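You operate a simulated robot arm through the tools that you are given. There is no shell and no other tool. Be economical: measure what you need, move in short steps, check, and stop when the job is done.

Carry out the task below with a simulated two-armed robot. There is one attempt and no reset: what you move stays moved.

Task
Take the lid off the yellow touch-up can and lay it down on the top of the steel table. Open the washer lid, put the white rag in the bath of the washer and shut the lid again. Take the steel nut and leave it in the blue tray. Switch the gauge switch on. Open the bench drawer two, take the nut from the top of the green bench and leave it in the inside of the bench drawer two and shut the two again. Open the filters drawer. Do these in any order.

The check looks at the end state, three seconds after you hand in, the way a careful person would. Anything else that was tipped, shoved, dropped, spilled or broken makes it a failure. A push-on lid holds only when it is set on centred and level and pressed home; a screw cap is set on level and turned clockwise until tight.

Robot
Two 7-joint arms with fingered hands on one trunk, on a base that drives. Base frame: it is fixed to the floor where the robot stands at the start and does not move with it; the origin is under the middle of the robot, x ahead of it, y to its left, z up. Readings come in cm, degrees, newtons and seconds.
The left shoulder is at the start at [8, 17, 117.6], the right one opposite. With the tool pointing down near the work surface each hand reaches from about 10 to 38 cm from the robot's upright axis, wherever it stands, measured 20 degrees to its own side. Places, roughly: bath of the washer [-400, -470, 80]; bench drawer two [-550, -490, 80]; blue tray (24x16x5 cm) [-370, -200, 30]; filters drawer [-230, -410, 80]; gauge switch [-640, -520, 100]; inside of the bench drawer two [-540, -500, 70]; nut (3x3x2 cm) [-650, -330, 90]; steel nut (4x4x3 cm) [-550, -510, 90]; washer lid [-420, -470, 90]; white rag (11x7x3 cm) [-550, -500, 90]; yellow touch-up can [75, 0, 100]. Payload 4 kg a hand.
The tool frame of a hand sits at the grasp point between the pads (the TCP): z along the fingers, y along the line on which they close. The tips reach 2.6 cm beyond it. The gripper opens to 13.2 cm. The gripper's body begins 7.3 cm behind the TCP. The gripper is a hand of 4 fingers: y runs from the thumb to the fingers, the wrist lies at [0, 0, -22.4] in the tool frame, and closing takes about 1.5 s.
Orientation is that of the tool frame in the base frame, as a unit quaternion [x, y, z, w]. With the fingers straight down and closing along the base's y, the tool's x points along the base's -x, its y along +y and its z along -z.

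Tools
- The arms move only by the tool drive_tool. It takes "left_deltas", "right_deltas" or both (then of equal length, played together; a hand with none holds still); each is a list of rows, each a list of 7 numbers: the shift along the tool's x, y, z in units of 500 mm (1.0 is 500 mm), then the turn, a rotation vector about the tool's x, y, z in units of 90 degrees (1.0 is 90 degrees), then the opening in per cent of the stroke, from 0 (shut) to 100 (fully open). In form: [[tx, ty, tz, rx, ry, rz, jaw], ...]. A call has 1 to 20 rows; each row is the pose to reach, as a shift and turn from the pose commanded when the call began, along the tool's axes at that moment. A call with a number of a shift or a turn outside -1 to 1 is refused whole. Each row takes 0.2 s and may step no farther than 5 cm and 8.6 degrees from the row before; otherwise, or with a gripper value out of range, the whole call is refused. A pose out of reach is approached as far as the arm can. The call stops where the force on the tool passes 40 N (or 10 N more than at its start, if that is more) or the arm is blocked; 0.2 s more then pass. The fingers move at their own pace (about 10.8 cm/s each) and stop on an object; they squeeze with about 25 N. The grip force told is the motor's: it shows also when the fingers shut on nothing. Time passes only in rows, and 0.2 s behind the last, so rows that repeat a pose let the fingers close. It gives the time, the measured TCP pose, the force on the tool (base axes), the opening and the grip force at its end, in the units of the frame above (readings bear some noise), with the torque about the TCP (base axes, N m) and any sound that the robot's microphone picked up.
- Cameras (640 x 400 px; columns grow to the right, rows downward): "scene" is now at [17.27, -0.64, 136.65]; the picture's right is [-0.08, -1.00, 0.00], its down [-0.46, 0.04, -0.89] and it looks along [0.88, -0.07, -0.46] (base axes); focal length 253 px, centre (320, 200). "left" rides on the left gripper at [-7.3, 0.6, -9.4] in its tool frame; the picture's right is [-0.08, -1.00, 0.00], its down [0.78, -0.06, -0.62] and it looks along [0.62, -0.05, 0.79] (tool axes); focal length 230 px, centre (320, 200). "right" rides on the right gripper at [7.3, 0.6, -9.4] in its tool frame; the picture's right is [-0.08, 1.00, 0.00], its down [-0.79, -0.06, -0.62] and it looks along [-0.61, -0.05, 0.79] (tool axes); focal length 230 px, centre (320, 200). There is no depth. A picture from a camera that has moved, and an enlarged one, comes with that camera's place and axes in the base frame and with its lens.
- camera(camera): a new picture of that camera. It takes no simulated time.
- move_column(by): slides the trunk up (or, below 0, down) by that many cm; the arms and the scene camera ride with it, the base frame stays. It gives what a move gives, with no picture.
- steer(legs): drives the robot by 1 to 6 legs, each [ahead, left, turn to the left] in cm, cm and degrees, along the robot's own axes; the way and the turn of a leg run together, so that a leg with both is an arc; at most 150 cm and 180 degrees a leg. The arms and the cameras ride along, it lands a little off, and it stops where it bumps. It gives what a move gives.
- preshape(shape, hand): the hand has 4 fingers and takes this shape, open, in about a second: jaw (thumb against the fingers, like two jaws); tri (thumb and two fingers); tip (a fingertip pinch); poke (one finger out to press); point (the index stretched); flat (the hand flat); cup (the hand cupped); fist (a fist). The gripper value then closes the fingers along that shape, each until it touches; the sizes above hold for jaw. It gives what a move gives, with no picture.
- head_to(pan, tilt): turns the head with the scene camera to pan (to the left, within 80 degrees either way) and tilt (down, from -29 to 69), counted from straight ahead of the robot. It gives what a move gives.
- inspect(camera, box): a new picture of the part [left, top, right, bottom] of that camera's present view, enlarged. It takes no simulated time.
- hand_in(): hands the job in; it is judged then, once.

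Work in short steps. Places have to be worked out from the pictures, the camera data and where the tool is seen: move nearer, look again, correct. Check each grasp and each placing, and mend what went wrong. You have 196 turns and 172 pictures in all, those below and enlarged ones among them. Open the grippers and draw the arms clear of the work before you hand the job in, unless the task says otherwise.

The tools are called after "Call:" by a JSON object that holds its "fn" and its "kwargs". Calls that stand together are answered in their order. drive_tool: Moves the arms, as the interface text tells. Its arguments: {"type":"object","properties":{"left_deltas":{"type":"array","items":{"type":"array","items":{"type":"number"}}},"right_deltas":{"type":"array","items":{"type":"array","items":{"type":"number"}}}},"required":[]} The other tools are called the same way: move_column (by) slides the trunk up or down; preshape (shape, hand) gives the hand a shape; steer (legs) drives the base; head_to (pan, tilt) turns the head that bears the scene camera; camera (camera) takes a picture; inspect (camera, box) takes an enlarged picture of a part of a camera's view; hand_in () hands the job in.

At the start:

```text
time: 0.0
left_position: [48.22, 26.23, 117.92]
left_orientation: [-0.011, 0.999, -0.034, 0.001]
left_wrist_force: [0.4, 0.7, -1.0]
left_moment: [0.03, -0.01, 0.01]
left_grip_width: 13.2
left_finger_force: 0.1
left_shape: jaw
right_position: [42.58, -17.69, 123.91]
right_orientation: [0.0, 1.0, 0.0, 0.0]
right_wrist_force: [0.6, -0.1, 0.4]
right_moment: [0.0, 0.01, 0.0]
right_grip_width: 13.2
right_finger_force: 0.1
right_shape: jaw
trunk travel left (down, up): [-18.9, 16.2]
robot x, y, heading: [0.02, 0.04, 0.1]
head pan, tilt: [-4.8, 27.6]
```

scene: 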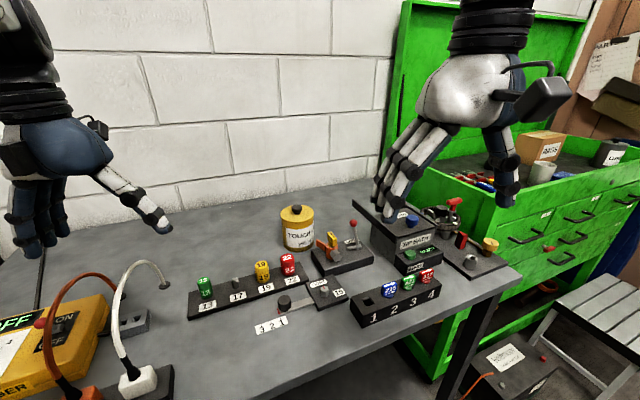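
right: 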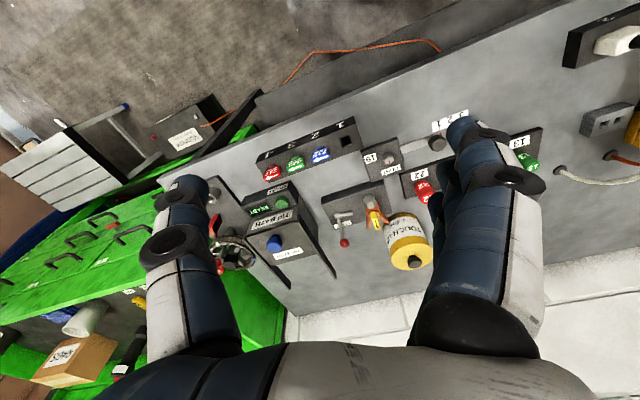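
left: 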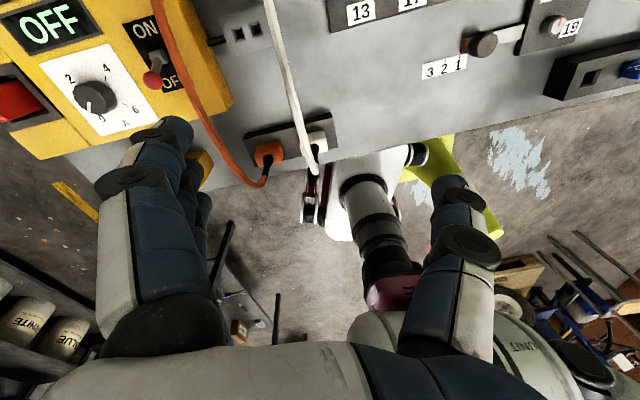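

I'll take a closer look at the can first.

Call:
{"fn": "inspect", "kwargs": {"camera": "scene", "box": [220, 170, 400, 283]}}

Call:
{"fn": "inspect", "kwargs": {"camera": "right", "box": [320, 150, 480, 300]}}

```text
3.54 times, centred on (310, 226) of scene
camera zoom: at [17.27, -0.64, 136.65], right [-0.08, -1.0, 0.0], down [-0.46, 0.04, -0.89], along [0.88, -0.07, -0.46], focal length 895 px, centre (355, 106)
```

zoom: 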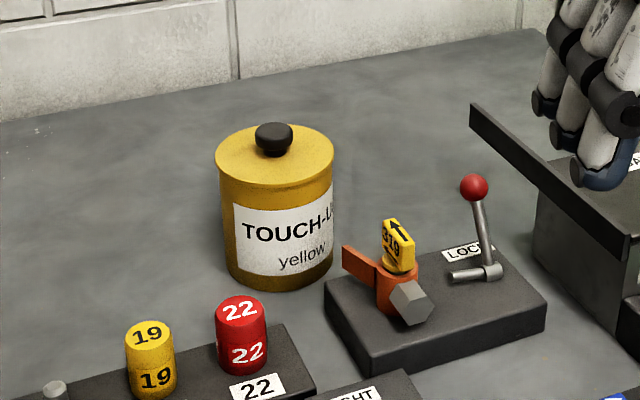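

```text
2.67 times, centred on (400, 225) of right
camera zoom: at [35.03, -16.93, 133.26], right [0.08, 1.0, 0.0], down [0.79, -0.06, 0.62], along [0.61, -0.05, -0.79], focal length 614 px, centre (107, 133)
```

zoom: 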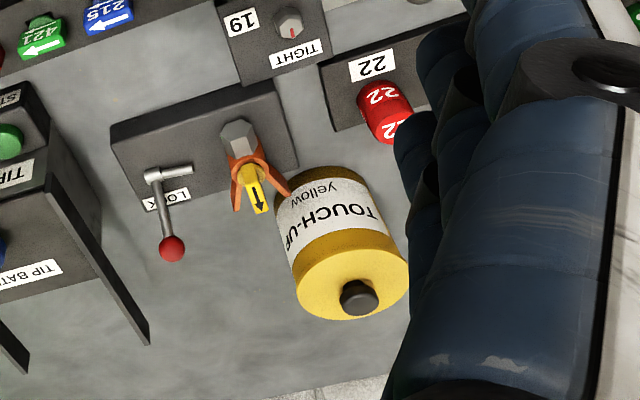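

The can's knob triangulates to about [79, 1, 101.5], with the table top at z≈90. I need to see the table's front edge before driving in.

Call:
{"fn": "head_to", "kwargs": {"pan": 0, "tilt": 60}}

Call:
{"fn": "camera", "kwargs": {"camera": "scene"}}

```text
time: 1.0
left_position: [48.24, 26.22, 117.95]
left_orientation: [-0.013, 0.999, -0.039, 0.001]
left_wrist_force: [-0.4, -0.2, 0.4]
left_moment: [0.02, -0.01, -0.02]
left_grip_width: 13.21
left_finger_force: 0.1
left_shape: jaw
right_position: [42.5, -17.68, 123.83]
right_orientation: [0.0, 1.0, 0.0, -0.001]
right_wrist_force: [-0.3, 0.9, -0.4]
right_moment: [-0.03, 0.03, 0.0]
right_grip_width: 13.21
right_finger_force: 0.0
right_shape: jaw
trunk travel left (down, up): [-18.9, 16.2]
robot x, y, heading: [0.06, 0.35, 0.1]
head pan, tilt: [0.0, 60.0]
```

```text
166 pictures are left
camera scene: at [14.83, 0.13, 132.07], right [0.0, -1.0, 0.0], down [-0.87, 0.0, -0.5], along [0.5, 0.0, -0.87], focal length 253 px, centre (320, 200)
```

scene: 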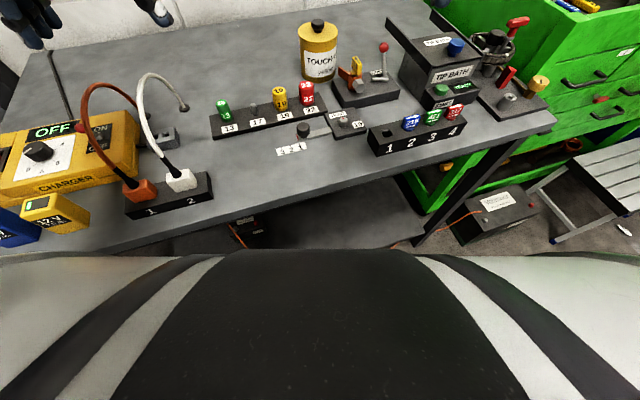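

The front edge of the table runs about 18–20° off my axes. I'll turn to face it squarely, step right so the can sits on the right arm's side, and close in a little.

Call:
{"fn": "steer", "kwargs": {"legs": [[0, 0, 18], [0, -8, 0], [10, 0, 0]]}}

Call:
{"fn": "camera", "kwargs": {"camera": "scene"}}

```text
time: 4.1
left_position: [49.79, 35.67, 117.92]
left_orientation: [-0.169, 0.985, -0.039, 0.006]
left_wrist_force: [0.2, -0.6, 0.4]
left_moment: [0.0, -0.01, 0.02]
left_grip_width: 13.21
left_finger_force: 0.1
left_shape: jaw
right_position: [57.97, -8.01, 123.95]
right_orientation: [-0.157, 0.988, 0.001, 0.0]
right_wrist_force: [0.1, 0.5, -0.3]
right_moment: [0.0, -0.01, -0.04]
right_grip_width: 13.17
right_finger_force: 0.1
right_shape: jaw
trunk travel left (down, up): [-18.9, 16.2]
robot x, y, heading: [11.88, -4.4, 18.2]
head pan, tilt: [0.0, 60.0]
```

```text
165 pictures are left
camera scene: at [26.15, 0.41, 132.07], right [0.31, -0.95, 0.0], down [-0.82, -0.27, -0.5], along [0.47, 0.16, -0.87], focal length 253 px, centre (320, 200)
```

scene: 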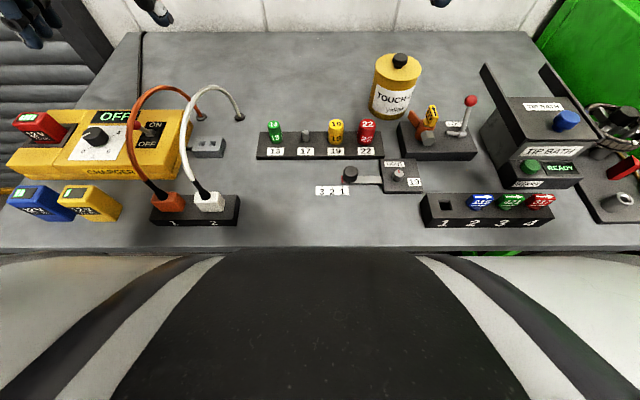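

Now I'm square to the table. The knob is about 65.6 ahead and 15.9 to the right in the robot frame. I'll extend the right arm toward it with a forward tilt to see how far it reaches.

Call:
{"fn": "drive_tool", "kwargs": {"right_deltas": [[-0.08, 0.008, 0.03, 0, -0.067, 0, 100], [-0.16, 0.016, 0.06, 0, -0.133, 0, 100], [-0.24, 0.024, 0.09, 0, -0.2, 0, 100], [-0.32, 0.03, 0.12, 0, -0.267, 0, 100], [-0.4, 0.038, 0.15, 0, -0.333, 0, 100], [-0.4, 0.038, 0.15, 0, -0.333, 0, 100]]}}

Call:
{"fn": "camera", "kwargs": {"camera": "right"}}

```text
time: 5.5
left_position: [49.61, 35.5, 118.0]
left_orientation: [-0.17, 0.985, -0.039, 0.007]
left_wrist_force: [-1.2, -0.3, 0.8]
left_moment: [-0.01, -0.05, 0.0]
left_grip_width: 13.18
left_finger_force: 0.0
left_shape: jaw
right_position: [76.27, 0.04, 116.49]
right_orientation: [-0.152, 0.954, 0.04, 0.256]
right_wrist_force: [-0.3, 0.2, 0.6]
right_moment: [-0.02, 0.0, -0.03]
right_grip_width: 13.18
right_finger_force: 0.1
right_shape: jaw
trunk travel left (down, up): [-18.9, 16.2]
robot x, y, heading: [12.0, -4.46, 18.2]
head pan, tilt: [0.0, 60.0]
```

```text
164 pictures are left
camera right: at [65.48, -2.72, 120.91], right [-0.25, 0.97, 0.04], down [0.37, 0.06, 0.93], along [0.9, 0.24, -0.37], focal length 230 px, centre (320, 200)
```

right: 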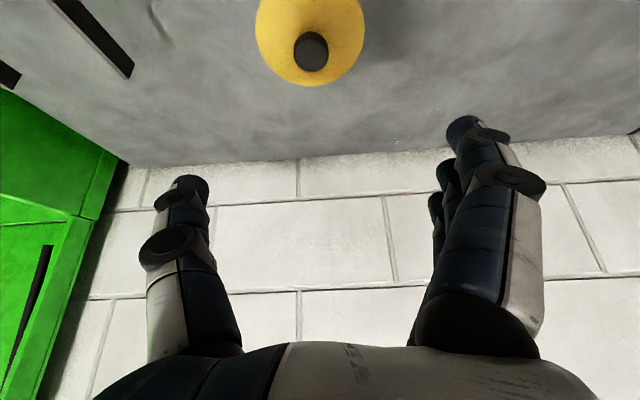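

The arm reaches well; the knob is re-measured at about [78.9, 0.7, 102]. I'll straighten the hand and hover above it.

Call:
{"fn": "drive_tool", "kwargs": {"right_deltas": [[0.012, 0, 0.058, 0, 0.074, 0, 100], [0.025, -0.002, 0.116, 0, 0.148, 0, 100], [0.038, -0.004, 0.174, 0, 0.222, 0, 100], [0.038, -0.004, 0.174, 0, 0.222, 0, 100]]}}

Call:
{"fn": "camera", "kwargs": {"camera": "right"}}

Call:
{"fn": "head_to", "kwargs": {"pan": -12, "tilt": 30}}

Call:
{"fn": "camera", "kwargs": {"camera": "scene"}}

```text
time: 6.5
left_position: [49.68, 35.42, 117.98]
left_orientation: [-0.17, 0.985, -0.039, 0.007]
left_wrist_force: [0.3, -0.6, 0.2]
left_moment: [0.01, 0.03, 0.0]
left_grip_width: 13.21
left_finger_force: 0.0
left_shape: jaw
right_position: [78.94, 0.55, 108.21]
right_orientation: [-0.158, 0.984, 0.013, 0.086]
right_wrist_force: [0.1, -1.0, 0.1]
right_moment: [0.0, -0.01, -0.01]
right_grip_width: 13.18
right_finger_force: 0.0
right_shape: jaw
trunk travel left (down, up): [-18.9, 16.2]
robot x, y, heading: [11.91, -4.46, 18.0]
head pan, tilt: [0.0, 60.0]
```

```text
163 pictures are left
camera right: at [70.15, -1.41, 116.09], right [-0.24, 0.97, 0.01], down [0.65, 0.15, 0.74], along [0.72, 0.19, -0.67], focal length 230 px, centre (320, 200)
```

right: 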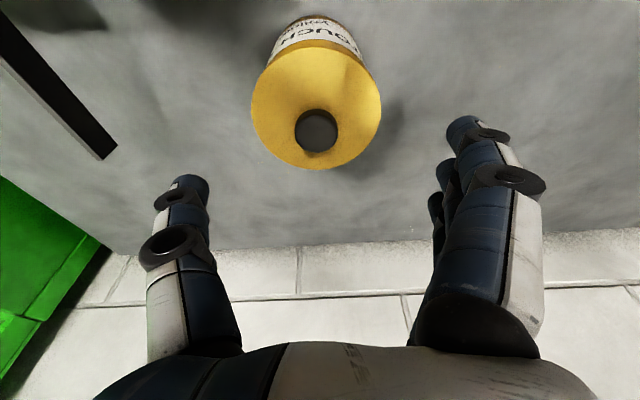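

```text
time: 7.5
left_position: [49.86, 35.52, 117.96]
left_orientation: [-0.17, 0.985, -0.04, 0.006]
left_wrist_force: [-0.3, -0.2, -0.5]
left_moment: [-0.02, 0.04, -0.01]
left_grip_width: 13.19
left_finger_force: 0.1
left_shape: jaw
right_position: [78.97, 0.69, 108.09]
right_orientation: [-0.157, 0.984, 0.014, 0.086]
right_wrist_force: [-0.3, 0.0, 0.1]
right_moment: [-0.01, 0.0, 0.0]
right_grip_width: 13.2
right_finger_force: 0.1
right_shape: jaw
trunk travel left (down, up): [-18.9, 16.2]
robot x, y, heading: [11.98, -4.59, 17.8]
head pan, tilt: [-12.0, 30.0]
```

```text
162 pictures are left
camera scene: at [28.75, -0.72, 136.27], right [0.11, -0.99, 0.0], down [-0.5, -0.05, -0.87], along [0.86, 0.09, -0.5], focal length 253 px, centre (320, 200)
```

scene: 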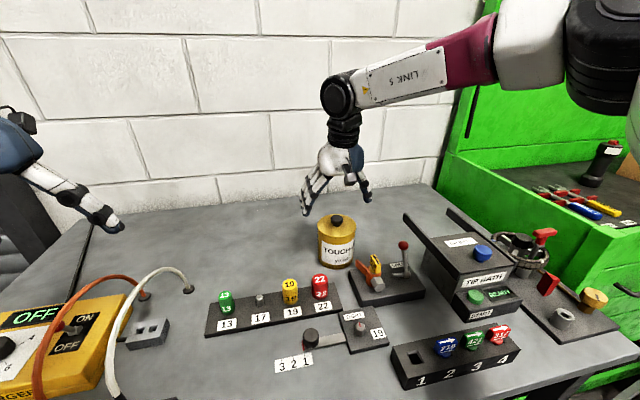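

TCP is centred over the knob. Descending to knob height with open jaws; I'll check, then close.

Call:
{"fn": "drive_tool", "kwargs": {"right_deltas": [[0.006, 0, 0.036, 0, 0, 0, 60], [0.013, 0, 0.072, 0, 0, 0, 60], [0.019, 0, 0.108, 0, 0, 0, 60], [0.019, 0, 0.108, 0, 0, 0, 60]]}}

Call:
{"fn": "camera", "kwargs": {"camera": "right"}}

Call:
{"fn": "inspect", "kwargs": {"camera": "scene", "box": [250, 120, 430, 283]}}

```text
time: 8.5
left_position: [49.56, 35.48, 117.97]
left_orientation: [-0.17, 0.985, -0.04, 0.007]
left_wrist_force: [0.9, -0.5, -0.1]
left_moment: [0.0, 0.0, 0.01]
left_grip_width: 13.2
left_finger_force: 0.1
left_shape: jaw
right_position: [78.93, 0.8, 102.66]
right_orientation: [-0.157, 0.984, 0.014, 0.086]
right_wrist_force: [1.2, -0.4, 12.2]
right_moment: [-0.5, -0.19, 0.02]
right_grip_width: 7.98
right_finger_force: 0.1
right_shape: jaw
trunk travel left (down, up): [-18.9, 16.2]
robot x, y, heading: [12.21, -4.38, 18.1]
head pan, tilt: [-12.0, 30.0]
```

```text
161 pictures are left
camera right: at [70.12, -1.25, 110.59], right [-0.24, 0.97, 0.01], down [0.65, 0.15, 0.75], along [0.72, 0.19, -0.67], focal length 230 px, centre (320, 200)
```

right: 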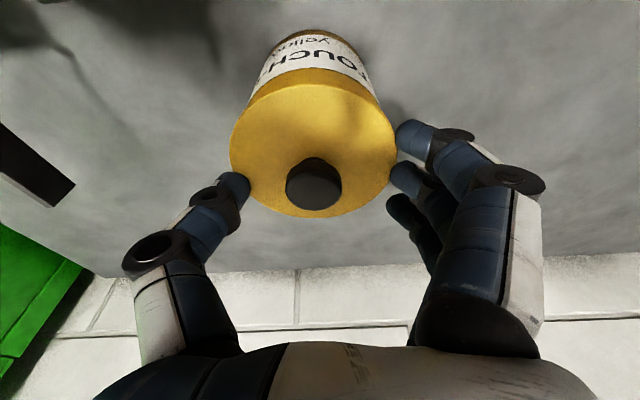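

```text
2.45 times, centred on (340, 202) of scene
camera zoom: at [28.65, -0.73, 136.32], right [0.11, -0.99, 0.0], down [-0.5, -0.05, -0.87], along [0.86, 0.09, -0.5], focal length 621 px, centre (271, 196)
```

zoom: 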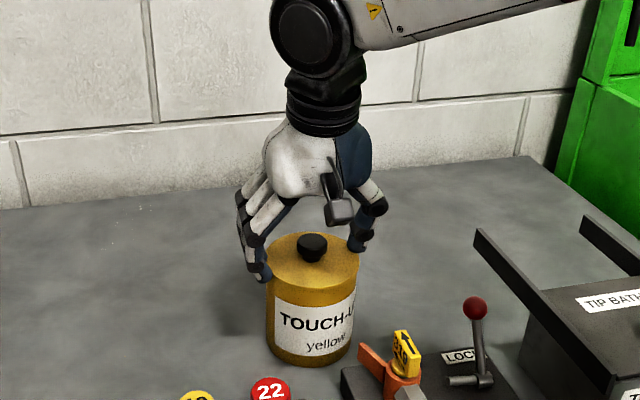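

The thumb is touching the lid rim (12 N). I'll lift 1.2 cm and narrow the opening before closing on the knob.

Call:
{"fn": "drive_tool", "kwargs": {"right_deltas": [[-0.004, 0, -0.024, 0, 0, 0, 60], [-0.004, 0, -0.024, 0, 0, 0, 40], [-0.004, 0, -0.024, 0, 0, 0, 40], [-0.004, 0, -0.024, 0, 0, 0, 40]]}}

Call:
{"fn": "camera", "kwargs": {"camera": "right"}}

Call:
{"fn": "inspect", "kwargs": {"camera": "scene", "box": [250, 120, 430, 283]}}

```text
time: 9.5
left_position: [49.71, 35.52, 118.07]
left_orientation: [-0.171, 0.984, -0.04, 0.007]
left_wrist_force: [0.2, -0.3, -0.1]
left_moment: [0.01, -0.02, 0.02]
left_grip_width: 13.19
left_finger_force: 0.0
left_shape: jaw
right_position: [78.93, 0.78, 103.81]
right_orientation: [-0.156, 0.984, 0.014, 0.086]
right_wrist_force: [0.0, -0.7, -0.2]
right_moment: [0.01, -0.01, 0.01]
right_grip_width: 5.32
right_finger_force: 0.1
right_shape: jaw
trunk travel left (down, up): [-18.9, 16.2]
robot x, y, heading: [11.85, -4.24, 17.9]
head pan, tilt: [-12.0, 30.0]
```

```text
159 pictures are left
camera right: at [70.23, -1.28, 111.61], right [-0.24, 0.97, 0.01], down [0.65, 0.15, 0.74], along [0.72, 0.19, -0.67], focal length 230 px, centre (320, 200)
```

right: 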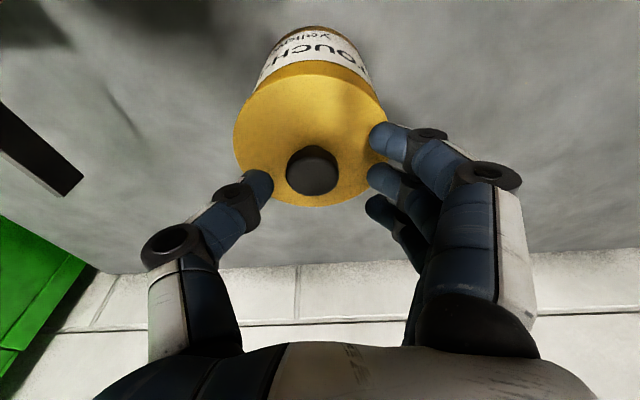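

```text
2.45 times, centred on (340, 202) of scene
camera zoom: at [28.75, -0.72, 136.27], right [0.11, -0.99, 0.0], down [-0.5, -0.05, -0.87], along [0.86, 0.09, -0.5], focal length 621 px, centre (271, 196)
```

zoom: 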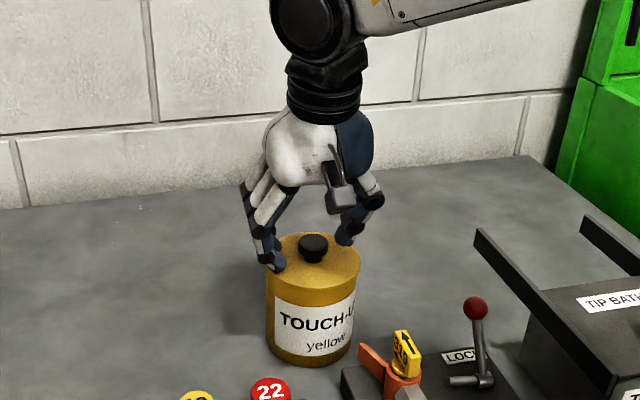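

Fingers now straddle the knob inside the rim. Lowering 0.7 cm and closing.

Call:
{"fn": "drive_tool", "kwargs": {"right_deltas": [[0.002, 0, 0.014, 0, 0, 0, 40], [0.002, 0, 0.014, 0, 0, 0, 0], [0.002, 0, 0.014, 0, 0, 0, 0], [0.002, 0, 0.014, 0, 0, 0, 0], [0.002, 0, 0.014, 0, 0, 0, 0], [0.002, 0, 0.014, 0, 0, 0, 0]]}}

Call:
{"fn": "camera", "kwargs": {"camera": "right"}}

```text
time: 10.9
left_position: [49.38, 35.52, 118.05]
left_orientation: [-0.17, 0.985, -0.039, 0.008]
left_wrist_force: [1.1, -0.5, -0.7]
left_moment: [0.01, -0.01, 0.02]
left_grip_width: 13.2
left_finger_force: 0.0
left_shape: jaw
right_position: [78.74, 0.92, 103.27]
right_orientation: [-0.157, 0.984, 0.015, 0.087]
right_wrist_force: [4.9, 0.4, 32.4]
right_moment: [0.75, 0.76, -0.13]
right_grip_width: 2.49
right_finger_force: 24.8
right_shape: jaw
trunk travel left (down, up): [-18.9, 16.2]
robot x, y, heading: [11.84, -3.99, 18.0]
head pan, tilt: [-12.0, 30.0]
```

```text
157 pictures are left
camera right: at [70.05, -1.25, 111.14], right [-0.24, 0.97, 0.01], down [0.65, 0.15, 0.75], along [0.72, 0.19, -0.67], focal length 230 px, centre (320, 200)
```

right: 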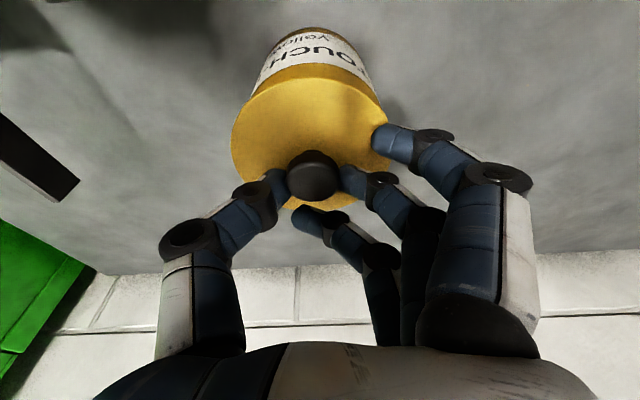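

The knob is gripped (2.5 cm, 25 N). Pulling straight up.

Call:
{"fn": "drive_tool", "kwargs": {"right_deltas": [[-0.002, 0, -0.01, 0, 0, 0, 0], [-0.003, 0, -0.02, 0, 0, 0, 0], [-0.007, 0, -0.04, 0, 0, 0, 0], [-0.014, 0, -0.08, 0, 0, 0, 0], [-0.021, 0, -0.12, 0, 0, 0, 0]]}}

Call:
{"fn": "camera", "kwargs": {"camera": "scene"}}

```text
time: 12.1
left_position: [49.75, 35.51, 117.95]
left_orientation: [-0.17, 0.985, -0.04, 0.008]
left_wrist_force: [-0.1, -0.2, 0.0]
left_moment: [0.01, -0.02, 0.05]
left_grip_width: 13.2
left_finger_force: 0.1
left_shape: jaw
right_position: [78.7, 0.72, 109.02]
right_orientation: [-0.158, 0.984, 0.014, 0.086]
right_wrist_force: [0.0, -0.8, 0.0]
right_moment: [0.02, 0.01, 0.01]
right_grip_width: 1.81
right_finger_force: 24.8
right_shape: jaw
trunk travel left (down, up): [-18.9, 16.2]
robot x, y, heading: [12.18, -4.57, 18.2]
head pan, tilt: [-12.0, 30.0]
heard: snap
```

```text
156 pictures are left
camera scene: at [28.72, -0.72, 136.28], right [0.11, -0.99, 0.0], down [-0.5, -0.05, -0.87], along [0.86, 0.09, -0.5], focal length 253 px, centre (320, 200)
```

scene: 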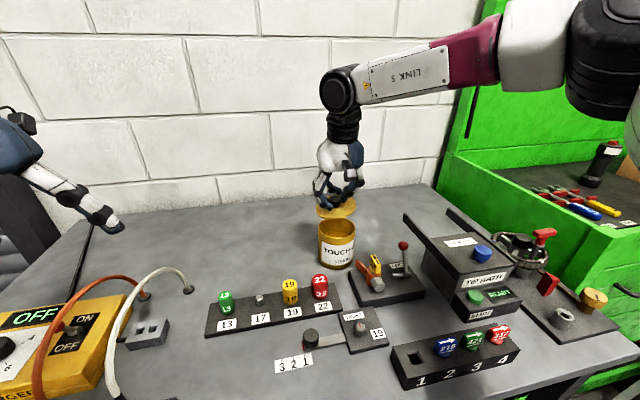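

Lid came off with a snap. Let me see its attitude in hand, then carry it left to the clear patch of table (~[75.6, 16.5]).

Call:
{"fn": "drive_tool", "kwargs": {"right_deltas": [[-0.01, 0.08, -0.01, 0, 0, 0, 0], [-0.02, 0.16, -0.02, 0, 0, 0, 0], [-0.03, 0.24, -0.02, 0, 0, 0, 0], [-0.035, 0.32, -0.02, 0, 0, 0, 0], [-0.035, 0.32, -0.02, 0, 0, 0, 0]]}}

Call:
{"fn": "camera", "kwargs": {"camera": "right"}}

Call:
{"fn": "inspect", "kwargs": {"camera": "scene", "box": [150, 120, 370, 283]}}

```text
time: 13.3
left_position: [49.64, 35.6, 117.99]
left_orientation: [-0.171, 0.985, -0.039, 0.007]
left_wrist_force: [0.4, 0.5, -0.2]
left_moment: [0.01, -0.02, 0.01]
left_grip_width: 13.19
left_finger_force: 0.2
left_shape: jaw
right_position: [75.32, 16.47, 110.35]
right_orientation: [-0.157, 0.984, 0.015, 0.085]
right_wrist_force: [-0.2, -0.7, -1.1]
right_moment: [0.01, 0.01, -0.05]
right_grip_width: 1.79
right_finger_force: 25.1
right_shape: jaw
trunk travel left (down, up): [-18.9, 16.2]
robot x, y, heading: [12.38, -3.91, 18.1]
head pan, tilt: [-12.0, 30.0]
```

```text
155 pictures are left
camera right: at [66.61, 14.46, 118.33], right [-0.24, 0.97, 0.01], down [0.65, 0.15, 0.74], along [0.72, 0.19, -0.67], focal length 230 px, centre (320, 200)
```

right: 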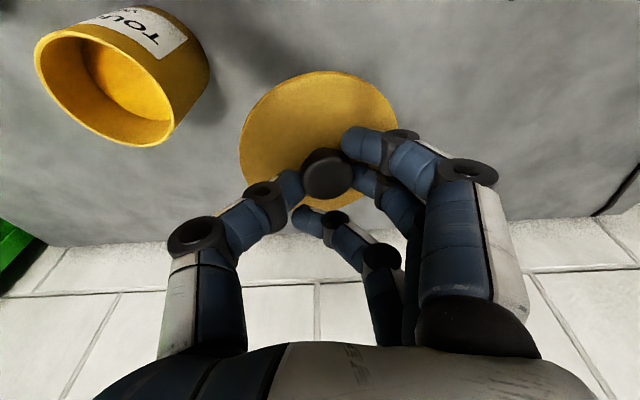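

```text
2.45 times, centred on (260, 202) of scene
camera zoom: at [28.77, -0.8, 136.28], right [0.11, -0.99, 0.0], down [-0.5, -0.05, -0.87], along [0.86, 0.09, -0.5], focal length 621 px, centre (467, 196)
```

zoom: 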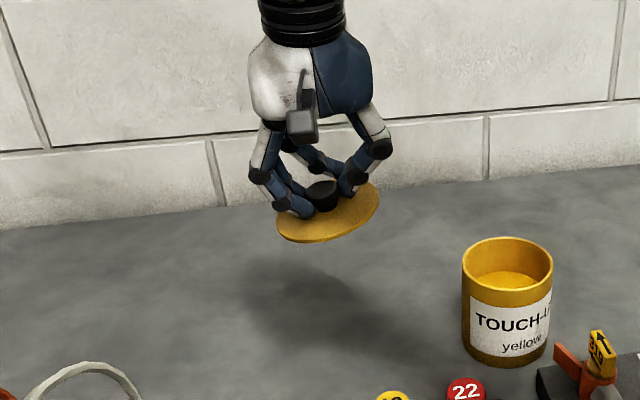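

The lid hangs rolled about 15° with its left side low. I'll roll the hand to level it while lowering to about z 96.

Call:
{"fn": "drive_tool", "kwargs": {"right_deltas": [[0.012, 0, 0.07, -0.06, 0, 0, 0], [0.025, 0, 0.14, -0.12, 0, 0, 0], [0.037, 0, 0.21, -0.167, 0, 0, 0], [0.05, 0, 0.275, -0.167, 0, 0, 0], [0.05, 0, 0.275, -0.167, 0, 0, 0]]}}

Call:
{"fn": "inspect", "kwargs": {"camera": "scene", "box": [150, 160, 370, 323]}}

```text
time: 14.5
left_position: [49.7, 35.51, 118.01]
left_orientation: [-0.17, 0.985, -0.039, 0.008]
left_wrist_force: [0.4, 0.0, 0.4]
left_moment: [0.01, -0.01, -0.01]
left_grip_width: 13.2
left_finger_force: 0.0
left_shape: jaw
right_position: [75.29, 16.14, 96.75]
right_orientation: [-0.167, 0.973, 0.143, 0.065]
right_wrist_force: [-0.6, 1.0, 0.1]
right_moment: [0.02, 0.02, 0.03]
right_grip_width: 1.78
right_finger_force: 24.9
right_shape: jaw
trunk travel left (down, up): [-18.9, 16.2]
robot x, y, heading: [12.31, -4.29, 17.9]
head pan, tilt: [-12.0, 30.0]
```

```text
2.45 times, centred on (260, 242) of scene
camera zoom: at [28.73, -0.74, 136.28], right [0.11, -0.99, 0.0], down [-0.5, -0.05, -0.87], along [0.86, 0.09, -0.5], focal length 621 px, centre (467, 98)
```

zoom: 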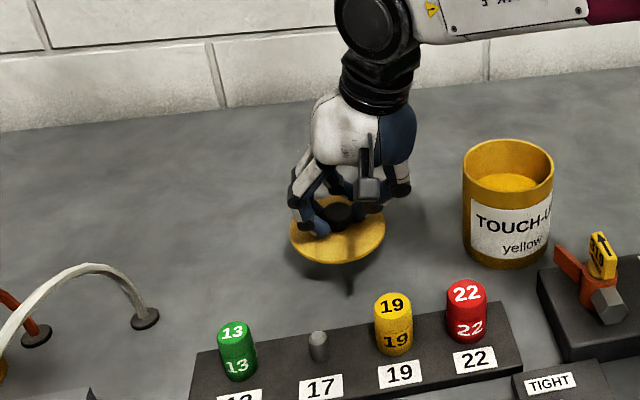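

Now level, about 2 cm above the table. Lowering in small increments until light contact.

Call:
{"fn": "drive_tool", "kwargs": {"right_deltas": [[0.003, -0.005, 0.019, 0, 0, 0, 0], [0.005, -0.0077, 0.0285, 0, 0, 0, 0], [0.006, -0.009, 0.034, 0, 0, 0, 0]]}}

Call:
{"fn": "inspect", "kwargs": {"camera": "scene", "box": [210, 200, 330, 289]}}

```text
time: 15.3
left_position: [49.64, 35.52, 117.83]
left_orientation: [-0.17, 0.985, -0.04, 0.007]
left_wrist_force: [-0.9, 0.8, 1.4]
left_moment: [0.02, 0.03, 0.0]
left_grip_width: 13.18
left_finger_force: 0.0
left_shape: jaw
right_position: [75.3, 16.38, 94.66]
right_orientation: [-0.166, 0.974, 0.142, 0.064]
right_wrist_force: [-0.2, -0.5, 0.4]
right_moment: [0.02, 0.01, 0.01]
right_grip_width: 1.78
right_finger_force: 24.7
right_shape: jaw
trunk travel left (down, up): [-18.9, 16.2]
robot x, y, heading: [11.99, -4.24, 17.9]
head pan, tilt: [-12.0, 30.0]
```

```text
4.49 times, centred on (270, 244) of scene
camera zoom: at [28.77, -0.72, 136.27], right [0.11, -0.99, 0.0], down [-0.5, -0.05, -0.87], along [0.86, 0.09, -0.5], focal length 1137 px, centre (545, 0)
```

zoom: 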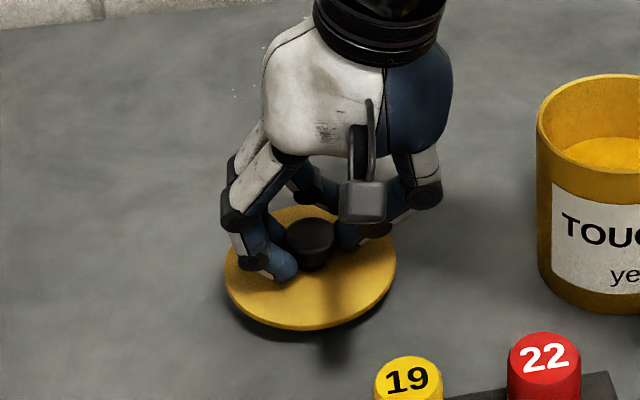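

Still slightly above; continuing down in 3 mm steps.

Call:
{"fn": "drive_tool", "kwargs": {"right_deltas": [[0.001, -0.0015, 0.006, 0, 0, 0, 0], [0.002, -0.003, 0.012, 0, 0, 0, 0], [0.003, -0.0045, 0.016, 0, 0, 0, 0]]}}

Call:
{"fn": "inspect", "kwargs": {"camera": "scene", "box": [210, 200, 330, 289]}}

```text
time: 16.1
left_position: [49.74, 35.53, 118.0]
left_orientation: [-0.17, 0.985, -0.039, 0.007]
left_wrist_force: [-0.1, -0.5, -0.1]
left_moment: [-0.03, 0.0, 0.03]
left_grip_width: 13.2
left_finger_force: 0.1
left_shape: jaw
right_position: [75.36, 16.35, 93.85]
right_orientation: [-0.167, 0.973, 0.143, 0.065]
right_wrist_force: [-0.7, -0.2, 1.9]
right_moment: [-0.11, 0.04, -0.02]
right_grip_width: 1.81
right_finger_force: 24.9
right_shape: jaw
trunk travel left (down, up): [-18.9, 16.2]
robot x, y, heading: [11.81, -4.54, 18.4]
head pan, tilt: [-12.0, 30.0]
```

```text
4.49 times, centred on (270, 244) of scene
camera zoom: at [28.73, -0.74, 136.28], right [0.11, -0.99, 0.0], down [-0.5, -0.05, -0.87], along [0.86, 0.09, -0.5], focal length 1137 px, centre (545, 0)
```

zoom: 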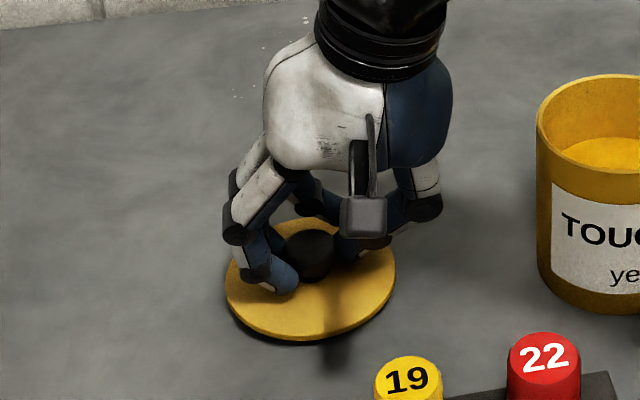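

Contact is beginning. A little more, then release and rise.

Call:
{"fn": "drive_tool", "kwargs": {"right_deltas": [[0.001, -0.0015, 0.006, 0, 0, 0, 0], [0.002, -0.002, 0.009, 0, 0, 0, 0], [0.002, -0.002, 0.009, 0, 0, 0, 20], [0.002, -0.002, 0.009, 0, 0, 0, 40], [0.002, -0.002, 0.009, 0, 0, 0, 50], [0.002, -0.002, 0.009, 0, 0, 0, 50]]}}

Call:
{"fn": "inspect", "kwargs": {"camera": "scene", "box": [210, 200, 330, 289]}}

```text
time: 17.5
left_position: [49.58, 35.68, 118.08]
left_orientation: [-0.17, 0.985, -0.041, 0.008]
left_wrist_force: [0.2, 0.0, -0.9]
left_moment: [0.0, 0.03, 0.02]
left_grip_width: 13.17
left_finger_force: 0.0
left_shape: jaw
right_position: [75.26, 16.52, 93.6]
right_orientation: [-0.166, 0.973, 0.143, 0.067]
right_wrist_force: [1.0, 9.6, 21.3]
right_moment: [-0.01, -0.08, 0.02]
right_grip_width: 5.15
right_finger_force: 0.2
right_shape: jaw
trunk travel left (down, up): [-18.9, 16.2]
robot x, y, heading: [12.26, -4.58, 18.0]
head pan, tilt: [-12.0, 30.0]
```

```text
4.49 times, centred on (270, 244) of scene
camera zoom: at [28.55, -0.66, 136.32], right [0.11, -0.99, 0.0], down [-0.5, -0.05, -0.87], along [0.86, 0.09, -0.5], focal length 1137 px, centre (545, 0)
```

zoom: 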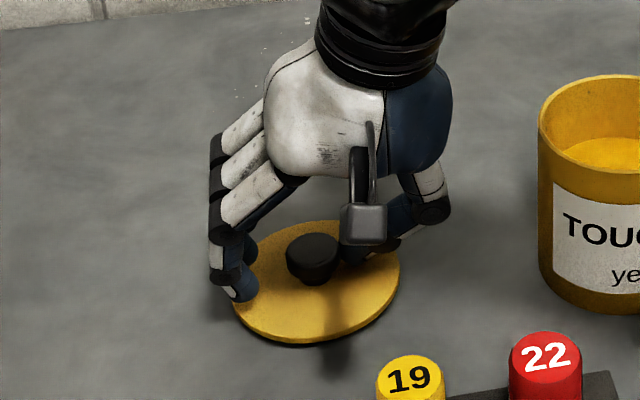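

Lid rests on the table. Raising the hand straight up and clear.

Call:
{"fn": "drive_tool", "kwargs": {"right_deltas": [[-0.007, 0.01, -0.038, 0, 0, 0, 60], [-0.017, 0.025, -0.1, 0, 0, 0, 60], [-0.03, 0.045, -0.17, 0, 0, 0, 60], [-0.044, 0.066, -0.25, 0.06, 0, 0, 60], [-0.055, 0.083, -0.31, 0.12, 0, 0, 60], [-0.055, 0.083, -0.31, 0.167, 0, 0, 60]]}}

Call:
{"fn": "camera", "kwargs": {"camera": "scene"}}

```text
time: 18.9
left_position: [49.8, 35.63, 117.92]
left_orientation: [-0.17, 0.985, -0.041, 0.006]
left_wrist_force: [0.3, -0.3, -0.5]
left_moment: [-0.01, 0.0, -0.01]
left_grip_width: 13.2
left_finger_force: 0.0
left_shape: jaw
right_position: [75.28, 16.36, 109.47]
right_orientation: [-0.156, 0.984, 0.013, 0.085]
right_wrist_force: [-0.5, -0.9, -0.5]
right_moment: [0.0, 0.03, -0.02]
right_grip_width: 7.9
right_finger_force: 0.0
right_shape: jaw
trunk travel left (down, up): [-18.9, 16.2]
robot x, y, heading: [12.09, -4.45, 18.1]
head pan, tilt: [-12.0, 30.0]
```

```text
149 pictures are left
camera scene: at [28.77, -0.67, 136.26], right [0.11, -0.99, 0.0], down [-0.5, -0.05, -0.87], along [0.86, 0.09, -0.5], focal length 253 px, centre (320, 200)
```

scene: 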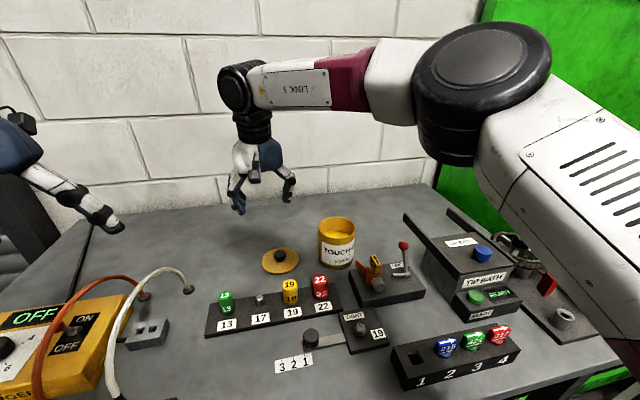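

Lid task done. Retracting the right arm up and back to a compact pose before driving off.

Call:
{"fn": "drive_tool", "kwargs": {"right_deltas": [[-0.016, 0, -0.09, 0, 0, 0, 60], [-0.032, 0, -0.18, 0, 0, 0, 60], [-0.048, 0, -0.276, 0, 0, 0, 60], [0.03, -0.04, -0.29, 0, 0.02, 0, 60], [0.11, -0.08, -0.304, 0, 0.04, 0, 60], [0.19, -0.12, -0.318, 0, 0.06, 0, 60], [0.27, -0.16, -0.332, 0, 0.08, 0, 60], [0.35, -0.2, -0.346, 0, 0.1, 0, 60], [0.43, -0.24, -0.36, 0, 0.111, 0, 60], [0.51, -0.28, -0.374, 0, 0.111, 0, 60], [0.582, -0.32, -0.387, 0, 0.111, 0, 60]]}}

Call:
{"fn": "head_to", "kwargs": {"pan": -70, "tilt": 20}}

Call:
{"fn": "camera", "kwargs": {"camera": "scene"}}

```text
time: 21.3
left_position: [49.9, 35.51, 117.97]
left_orientation: [-0.17, 0.985, -0.038, 0.007]
left_wrist_force: [0.2, 0.2, 0.5]
left_moment: [0.05, 0.0, 0.01]
left_grip_width: 13.19
left_finger_force: 0.0
left_shape: jaw
right_position: [49.85, -8.94, 123.49]
right_orientation: [-0.157, 0.988, 0.001, 0.0]
right_wrist_force: [-1.3, -0.4, 0.6]
right_moment: [-0.02, -0.04, 0.01]
right_grip_width: 7.88
right_finger_force: 0.1
right_shape: jaw
trunk travel left (down, up): [-18.9, 16.2]
robot x, y, heading: [12.03, -4.52, 18.0]
head pan, tilt: [-12.0, 30.0]
```

```text
time: 22.5
left_position: [49.71, 35.52, 117.94]
left_orientation: [-0.17, 0.985, -0.039, 0.008]
left_wrist_force: [-0.7, -0.6, -0.5]
left_moment: [-0.01, -0.02, 0.0]
left_grip_width: 13.22
left_finger_force: 0.0
left_shape: jaw
right_position: [49.79, -8.73, 123.46]
right_orientation: [-0.157, 0.988, 0.0, 0.0]
right_wrist_force: [-0.7, -0.5, 0.1]
right_moment: [0.0, 0.01, 0.0]
right_grip_width: 7.89
right_finger_force: 0.2
right_shape: jaw
trunk travel left (down, up): [-18.9, 16.2]
robot x, y, heading: [12.15, -4.3, 18.3]
head pan, tilt: [-70.0, 20.0]
```

```text
148 pictures are left
camera scene: at [25.52, -9.01, 137.88], right [-0.79, -0.62, 0.0], down [-0.21, 0.27, -0.94], along [0.58, -0.74, -0.34], focal length 253 px, centre (320, 200)
```

scene: 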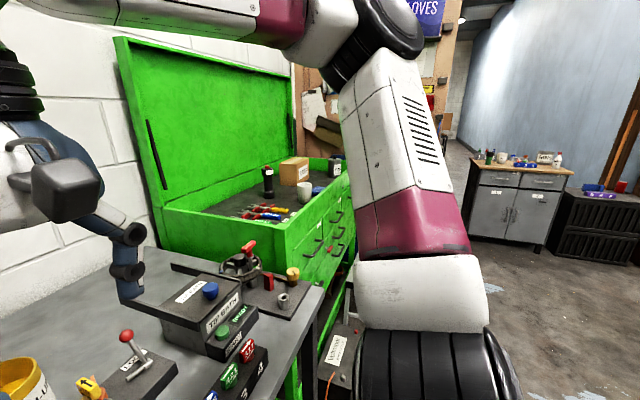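

Backing away from the table, then turning right to survey the rest of the workshop.

Call:
{"fn": "steer", "kwargs": {"legs": [[-30, 0, 0], [0, 0, -60]]}}

Call:
{"fn": "head_to", "kwargs": {"pan": -60, "tilt": 20}}

Call:
{"fn": "camera", "kwargs": {"camera": "scene"}}

```text
time: 26.1
left_position: [35.49, 2.73, 118.06]
left_orientation: [0.081, 0.996, -0.04, -0.004]
left_wrist_force: [-0.3, -0.6, 0.1]
left_moment: [0.0, 0.0, 0.01]
left_grip_width: 13.21
left_finger_force: 0.1
left_shape: jaw
right_position: [14.24, -36.03, 123.47]
right_orientation: [0.096, 0.995, 0.001, 0.001]
right_wrist_force: [0.6, -0.5, 0.6]
right_moment: [-0.01, 0.0, 0.01]
right_grip_width: 7.91
right_finger_force: 0.0
right_shape: jaw
trunk travel left (down, up): [-18.9, 16.2]
robot x, y, heading: [-16.75, -13.58, -10.6]
head pan, tilt: [-70.0, 20.0]
stopped in leg 2: the robot was blocked; the commanded pose is now the measured one
```

```text
time: 26.8
left_position: [35.57, 2.93, 117.91]
left_orientation: [0.082, 0.996, -0.04, -0.003]
left_wrist_force: [0.2, -0.7, -0.8]
left_moment: [0.02, 0.01, 0.0]
left_grip_width: 13.17
left_finger_force: 0.0
left_shape: jaw
right_position: [14.26, -36.08, 123.62]
right_orientation: [0.096, 0.995, 0.0, 0.0]
right_wrist_force: [0.9, -0.6, -0.3]
right_moment: [0.0, 0.03, 0.0]
right_grip_width: 7.89
right_finger_force: 0.1
right_shape: jaw
trunk travel left (down, up): [-18.9, 16.2]
robot x, y, heading: [-17.0, -13.93, -11.2]
head pan, tilt: [-60.0, 20.0]
```

```text
147 pictures are left
camera scene: at [-5.75, -24.05, 137.88], right [-0.95, -0.33, 0.0], down [-0.11, 0.32, -0.94], along [0.31, -0.89, -0.34], focal length 253 px, centre (320, 200)
```

scene: 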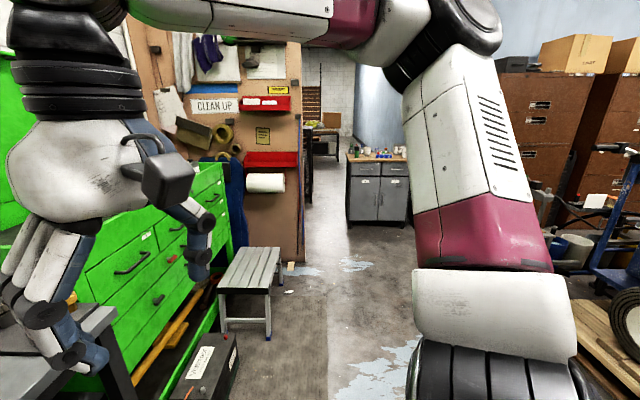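

Turning got blocked. Looking around low on both sides to find what is in the way.

Call:
{"fn": "head_to", "kwargs": {"pan": -80, "tilt": 45}}

Call:
{"fn": "camera", "kwargs": {"camera": "scene"}}

Call:
{"fn": "head_to", "kwargs": {"pan": 80, "tilt": 45}}

Call:
{"fn": "camera", "kwargs": {"camera": "scene"}}

```text
time: 27.7
left_position: [35.4, 2.82, 117.89]
left_orientation: [0.082, 0.996, -0.041, -0.003]
left_wrist_force: [-0.1, -0.1, 0.0]
left_moment: [-0.04, 0.01, -0.02]
left_grip_width: 13.17
left_finger_force: 0.0
left_shape: jaw
right_position: [14.19, -35.95, 123.47]
right_orientation: [0.096, 0.995, 0.0, 0.0]
right_wrist_force: [-0.1, 0.7, -0.6]
right_moment: [0.0, 0.03, -0.01]
right_grip_width: 7.89
right_finger_force: 0.1
right_shape: jaw
trunk travel left (down, up): [-18.9, 16.2]
robot x, y, heading: [-16.51, -13.51, -11.3]
head pan, tilt: [-80.0, 45.0]
```

```text
146 pictures are left
camera scene: at [-8.91, -23.37, 134.02], right [-1.0, 0.02, 0.0], down [0.01, 0.71, -0.71], along [-0.01, -0.71, -0.71], focal length 253 px, centre (320, 200)
```

scene: 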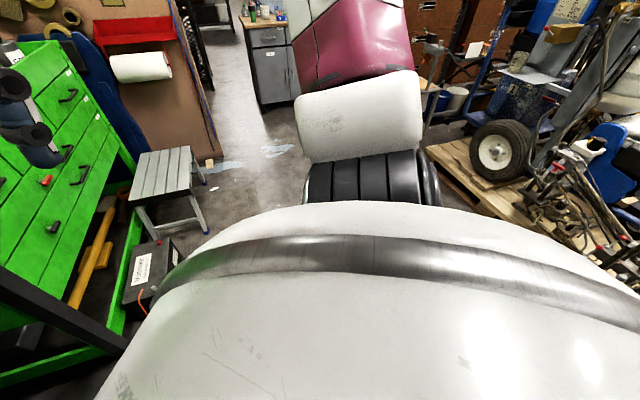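

```text
time: 30.1
left_position: [35.54, 2.72, 117.91]
left_orientation: [0.081, 0.996, -0.042, -0.004]
left_wrist_force: [0.7, 0.0, 0.0]
left_moment: [0.0, 0.02, -0.02]
left_grip_width: 13.2
left_finger_force: 0.1
left_shape: jaw
right_position: [14.28, -36.0, 123.53]
right_orientation: [0.095, 0.995, 0.0, 0.0]
right_wrist_force: [-0.8, 0.6, -0.7]
right_moment: [-0.03, 0.0, 0.03]
right_grip_width: 7.9
right_finger_force: 0.1
right_shape: jaw
trunk travel left (down, up): [-18.9, 16.2]
robot x, y, heading: [-16.72, -13.96, -10.8]
head pan, tilt: [80.0, 45.0]
```

```text
145 pictures are left
camera scene: at [-0.64, -15.51, 134.03], right [-0.03, -1.0, 0.0], down [-0.7, 0.02, -0.71], along [0.71, -0.02, -0.71], focal length 253 px, centre (320, 200)
```

scene: 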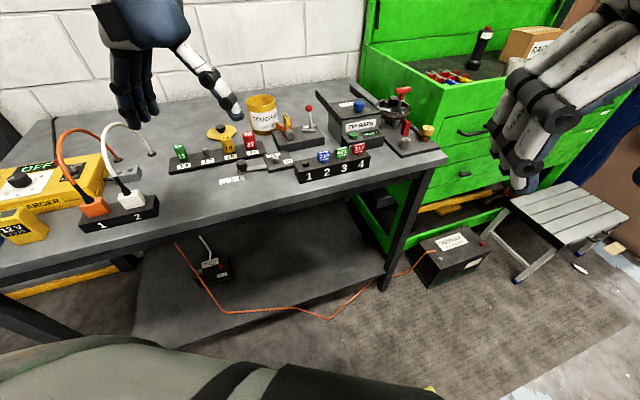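

The pan reading and view disagree, so I'll use the wrist cameras, which look back under the robot, to find the obstacle.

Call:
{"fn": "camera", "kwargs": {"camera": "left"}}

Call:
{"fn": "camera", "kwargs": {"camera": "scene"}}

```text
144 pictures are left
camera left: at [43.04, 2.99, 127.32], right [-0.09, -0.99, 0.08], down [-0.78, 0.12, 0.62], along [-0.63, -0.01, -0.78], focal length 230 px, centre (320, 200)
```

left: 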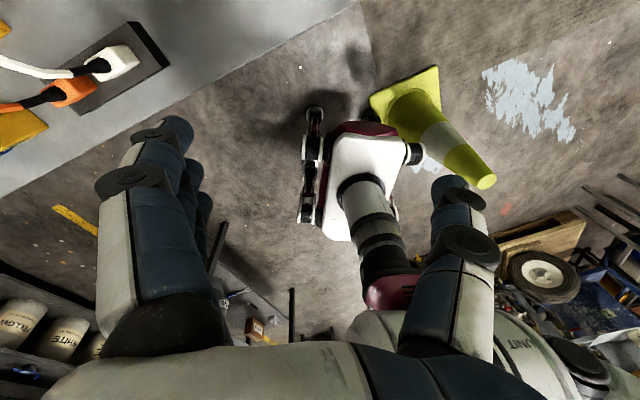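

```text
143 pictures are left
camera scene: at [-0.64, -15.51, 134.03], right [-0.03, -1.0, 0.0], down [-0.7, 0.02, -0.71], along [0.71, -0.02, -0.71], focal length 253 px, centre (320, 200)
```

scene: 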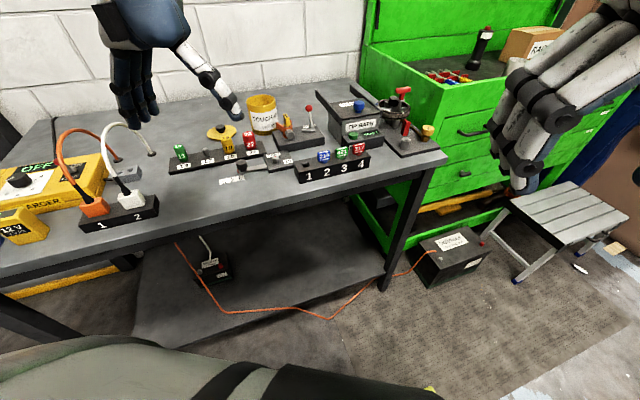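

A traffic cone stands by my right side at about [3, -48]; it hasn't moved. I'll back away from it before turning.

Call:
{"fn": "steer", "kwargs": {"legs": [[-35, 0, 0]]}}

Call:
{"fn": "head_to", "kwargs": {"pan": -75, "tilt": 30}}

Call:
{"fn": "camera", "kwargs": {"camera": "scene"}}

Call:
{"fn": "camera", "kwargs": {"camera": "left"}}

```text
time: 32.4
left_position: [0.91, 9.62, 118.02]
left_orientation: [0.083, 0.996, -0.042, -0.004]
left_wrist_force: [-0.7, -0.8, 0.2]
left_moment: [0.02, 0.0, 0.02]
left_grip_width: 13.18
left_finger_force: 0.0
left_shape: jaw
right_position: [-20.46, -29.29, 123.64]
right_orientation: [0.097, 0.995, 0.0, 0.001]
right_wrist_force: [-0.2, 0.5, 0.2]
right_moment: [0.01, -0.03, 0.05]
right_grip_width: 7.89
right_finger_force: 0.0
right_shape: jaw
trunk travel left (down, up): [-18.9, 16.2]
robot x, y, heading: [-51.52, -7.04, -11.2]
head pan, tilt: [80.0, 45.0]
```

```text
time: 34.8
left_position: [1.06, 9.48, 118.0]
left_orientation: [0.083, 0.996, -0.041, -0.004]
left_wrist_force: [0.1, -0.1, 0.2]
left_moment: [0.04, -0.01, 0.01]
left_grip_width: 13.17
left_finger_force: 0.2
left_shape: jaw
right_position: [-20.48, -29.34, 123.55]
right_orientation: [0.096, 0.995, 0.001, 0.0]
right_wrist_force: [-0.3, -0.2, 0.2]
right_moment: [0.03, 0.0, 0.03]
right_grip_width: 7.87
right_finger_force: 0.1
right_shape: jaw
trunk travel left (down, up): [-18.9, 16.2]
robot x, y, heading: [-51.6, -7.25, -11.1]
head pan, tilt: [-75.0, 30.0]
```

```text
142 pictures are left
camera scene: at [-42.76, -17.53, 136.27], right [-1.0, -0.07, 0.0], down [-0.03, 0.5, -0.87], along [0.06, -0.86, -0.5], focal length 253 px, centre (320, 200)
```

scene: 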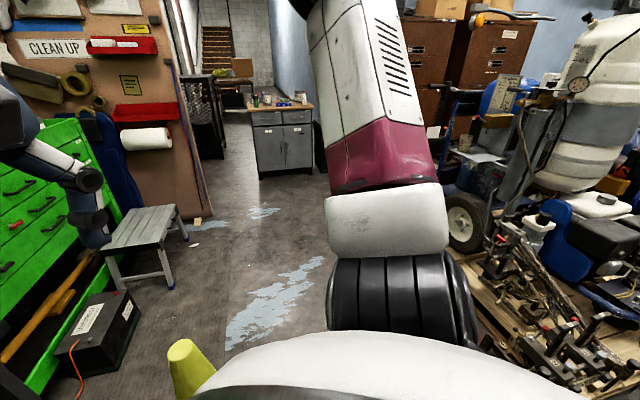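

```text
141 pictures are left
camera left: at [8.46, 9.61, 127.32], right [-0.09, -0.99, 0.08], down [-0.78, 0.12, 0.62], along [-0.63, -0.01, -0.78], focal length 230 px, centre (320, 200)
```

left: 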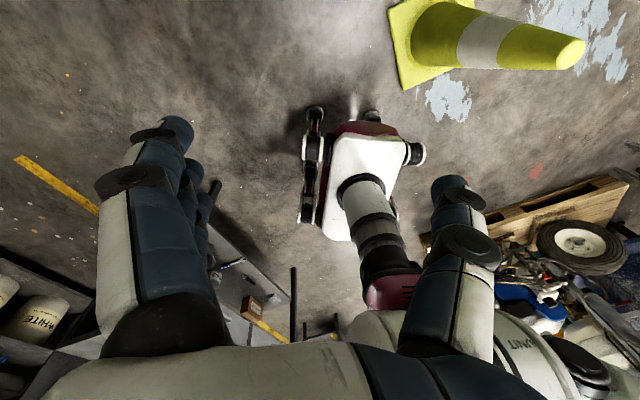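

The clear corridor runs along -y between the cone and the pallet of junk (x ≈ -60). Turning right to face -y, then advancing a bit.

Call:
{"fn": "steer", "kwargs": {"legs": [[-8, 0, -79], [70, 0, 0]]}}

Call:
{"fn": "head_to", "kwargs": {"pan": -25, "tilt": 20}}

Call:
{"fn": "camera", "kwargs": {"camera": "scene"}}

```text
time: 42.0
left_position: [-27.08, -118.72, 117.98]
left_orientation: [0.689, 0.724, -0.03, -0.029]
left_wrist_force: [0.3, 0.6, -0.9]
left_moment: [0.0, 0.0, -0.02]
left_grip_width: 13.18
left_finger_force: 0.0
left_shape: jaw
right_position: [-69.62, -106.17, 123.55]
right_orientation: [0.699, 0.715, 0.0, 0.0]
right_wrist_force: [0.6, 0.8, 0.4]
right_moment: [0.03, 0.0, -0.01]
right_grip_width: 7.9
right_finger_force: 0.1
right_shape: jaw
trunk travel left (down, up): [-18.9, 16.2]
robot x, y, heading: [-54.7, -70.87, -88.7]
head pan, tilt: [-75.0, 30.0]
```

```text
time: 43.2
left_position: [-27.17, -118.67, 117.92]
left_orientation: [0.689, 0.724, -0.031, -0.029]
left_wrist_force: [-0.8, 0.4, 0.4]
left_moment: [-0.01, 0.02, -0.01]
left_grip_width: 13.17
left_finger_force: 0.0
left_shape: jaw
right_position: [-69.62, -106.27, 123.5]
right_orientation: [0.699, 0.715, 0.0, 0.0]
right_wrist_force: [-0.1, 0.2, 1.4]
right_moment: [0.01, 0.0, 0.05]
right_grip_width: 7.91
right_finger_force: 0.0
right_shape: jaw
trunk travel left (down, up): [-18.9, 16.2]
robot x, y, heading: [-54.4, -71.36, -88.6]
head pan, tilt: [-25.0, 20.0]
```

```text
140 pictures are left
camera scene: at [-58.27, -87.87, 137.88], right [-0.92, 0.4, 0.0], down [0.14, 0.31, -0.94], along [-0.38, -0.86, -0.34], focal length 253 px, centre (320, 200)
```

scene: 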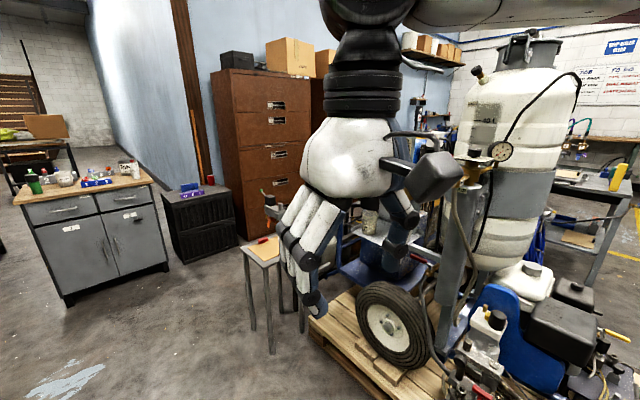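

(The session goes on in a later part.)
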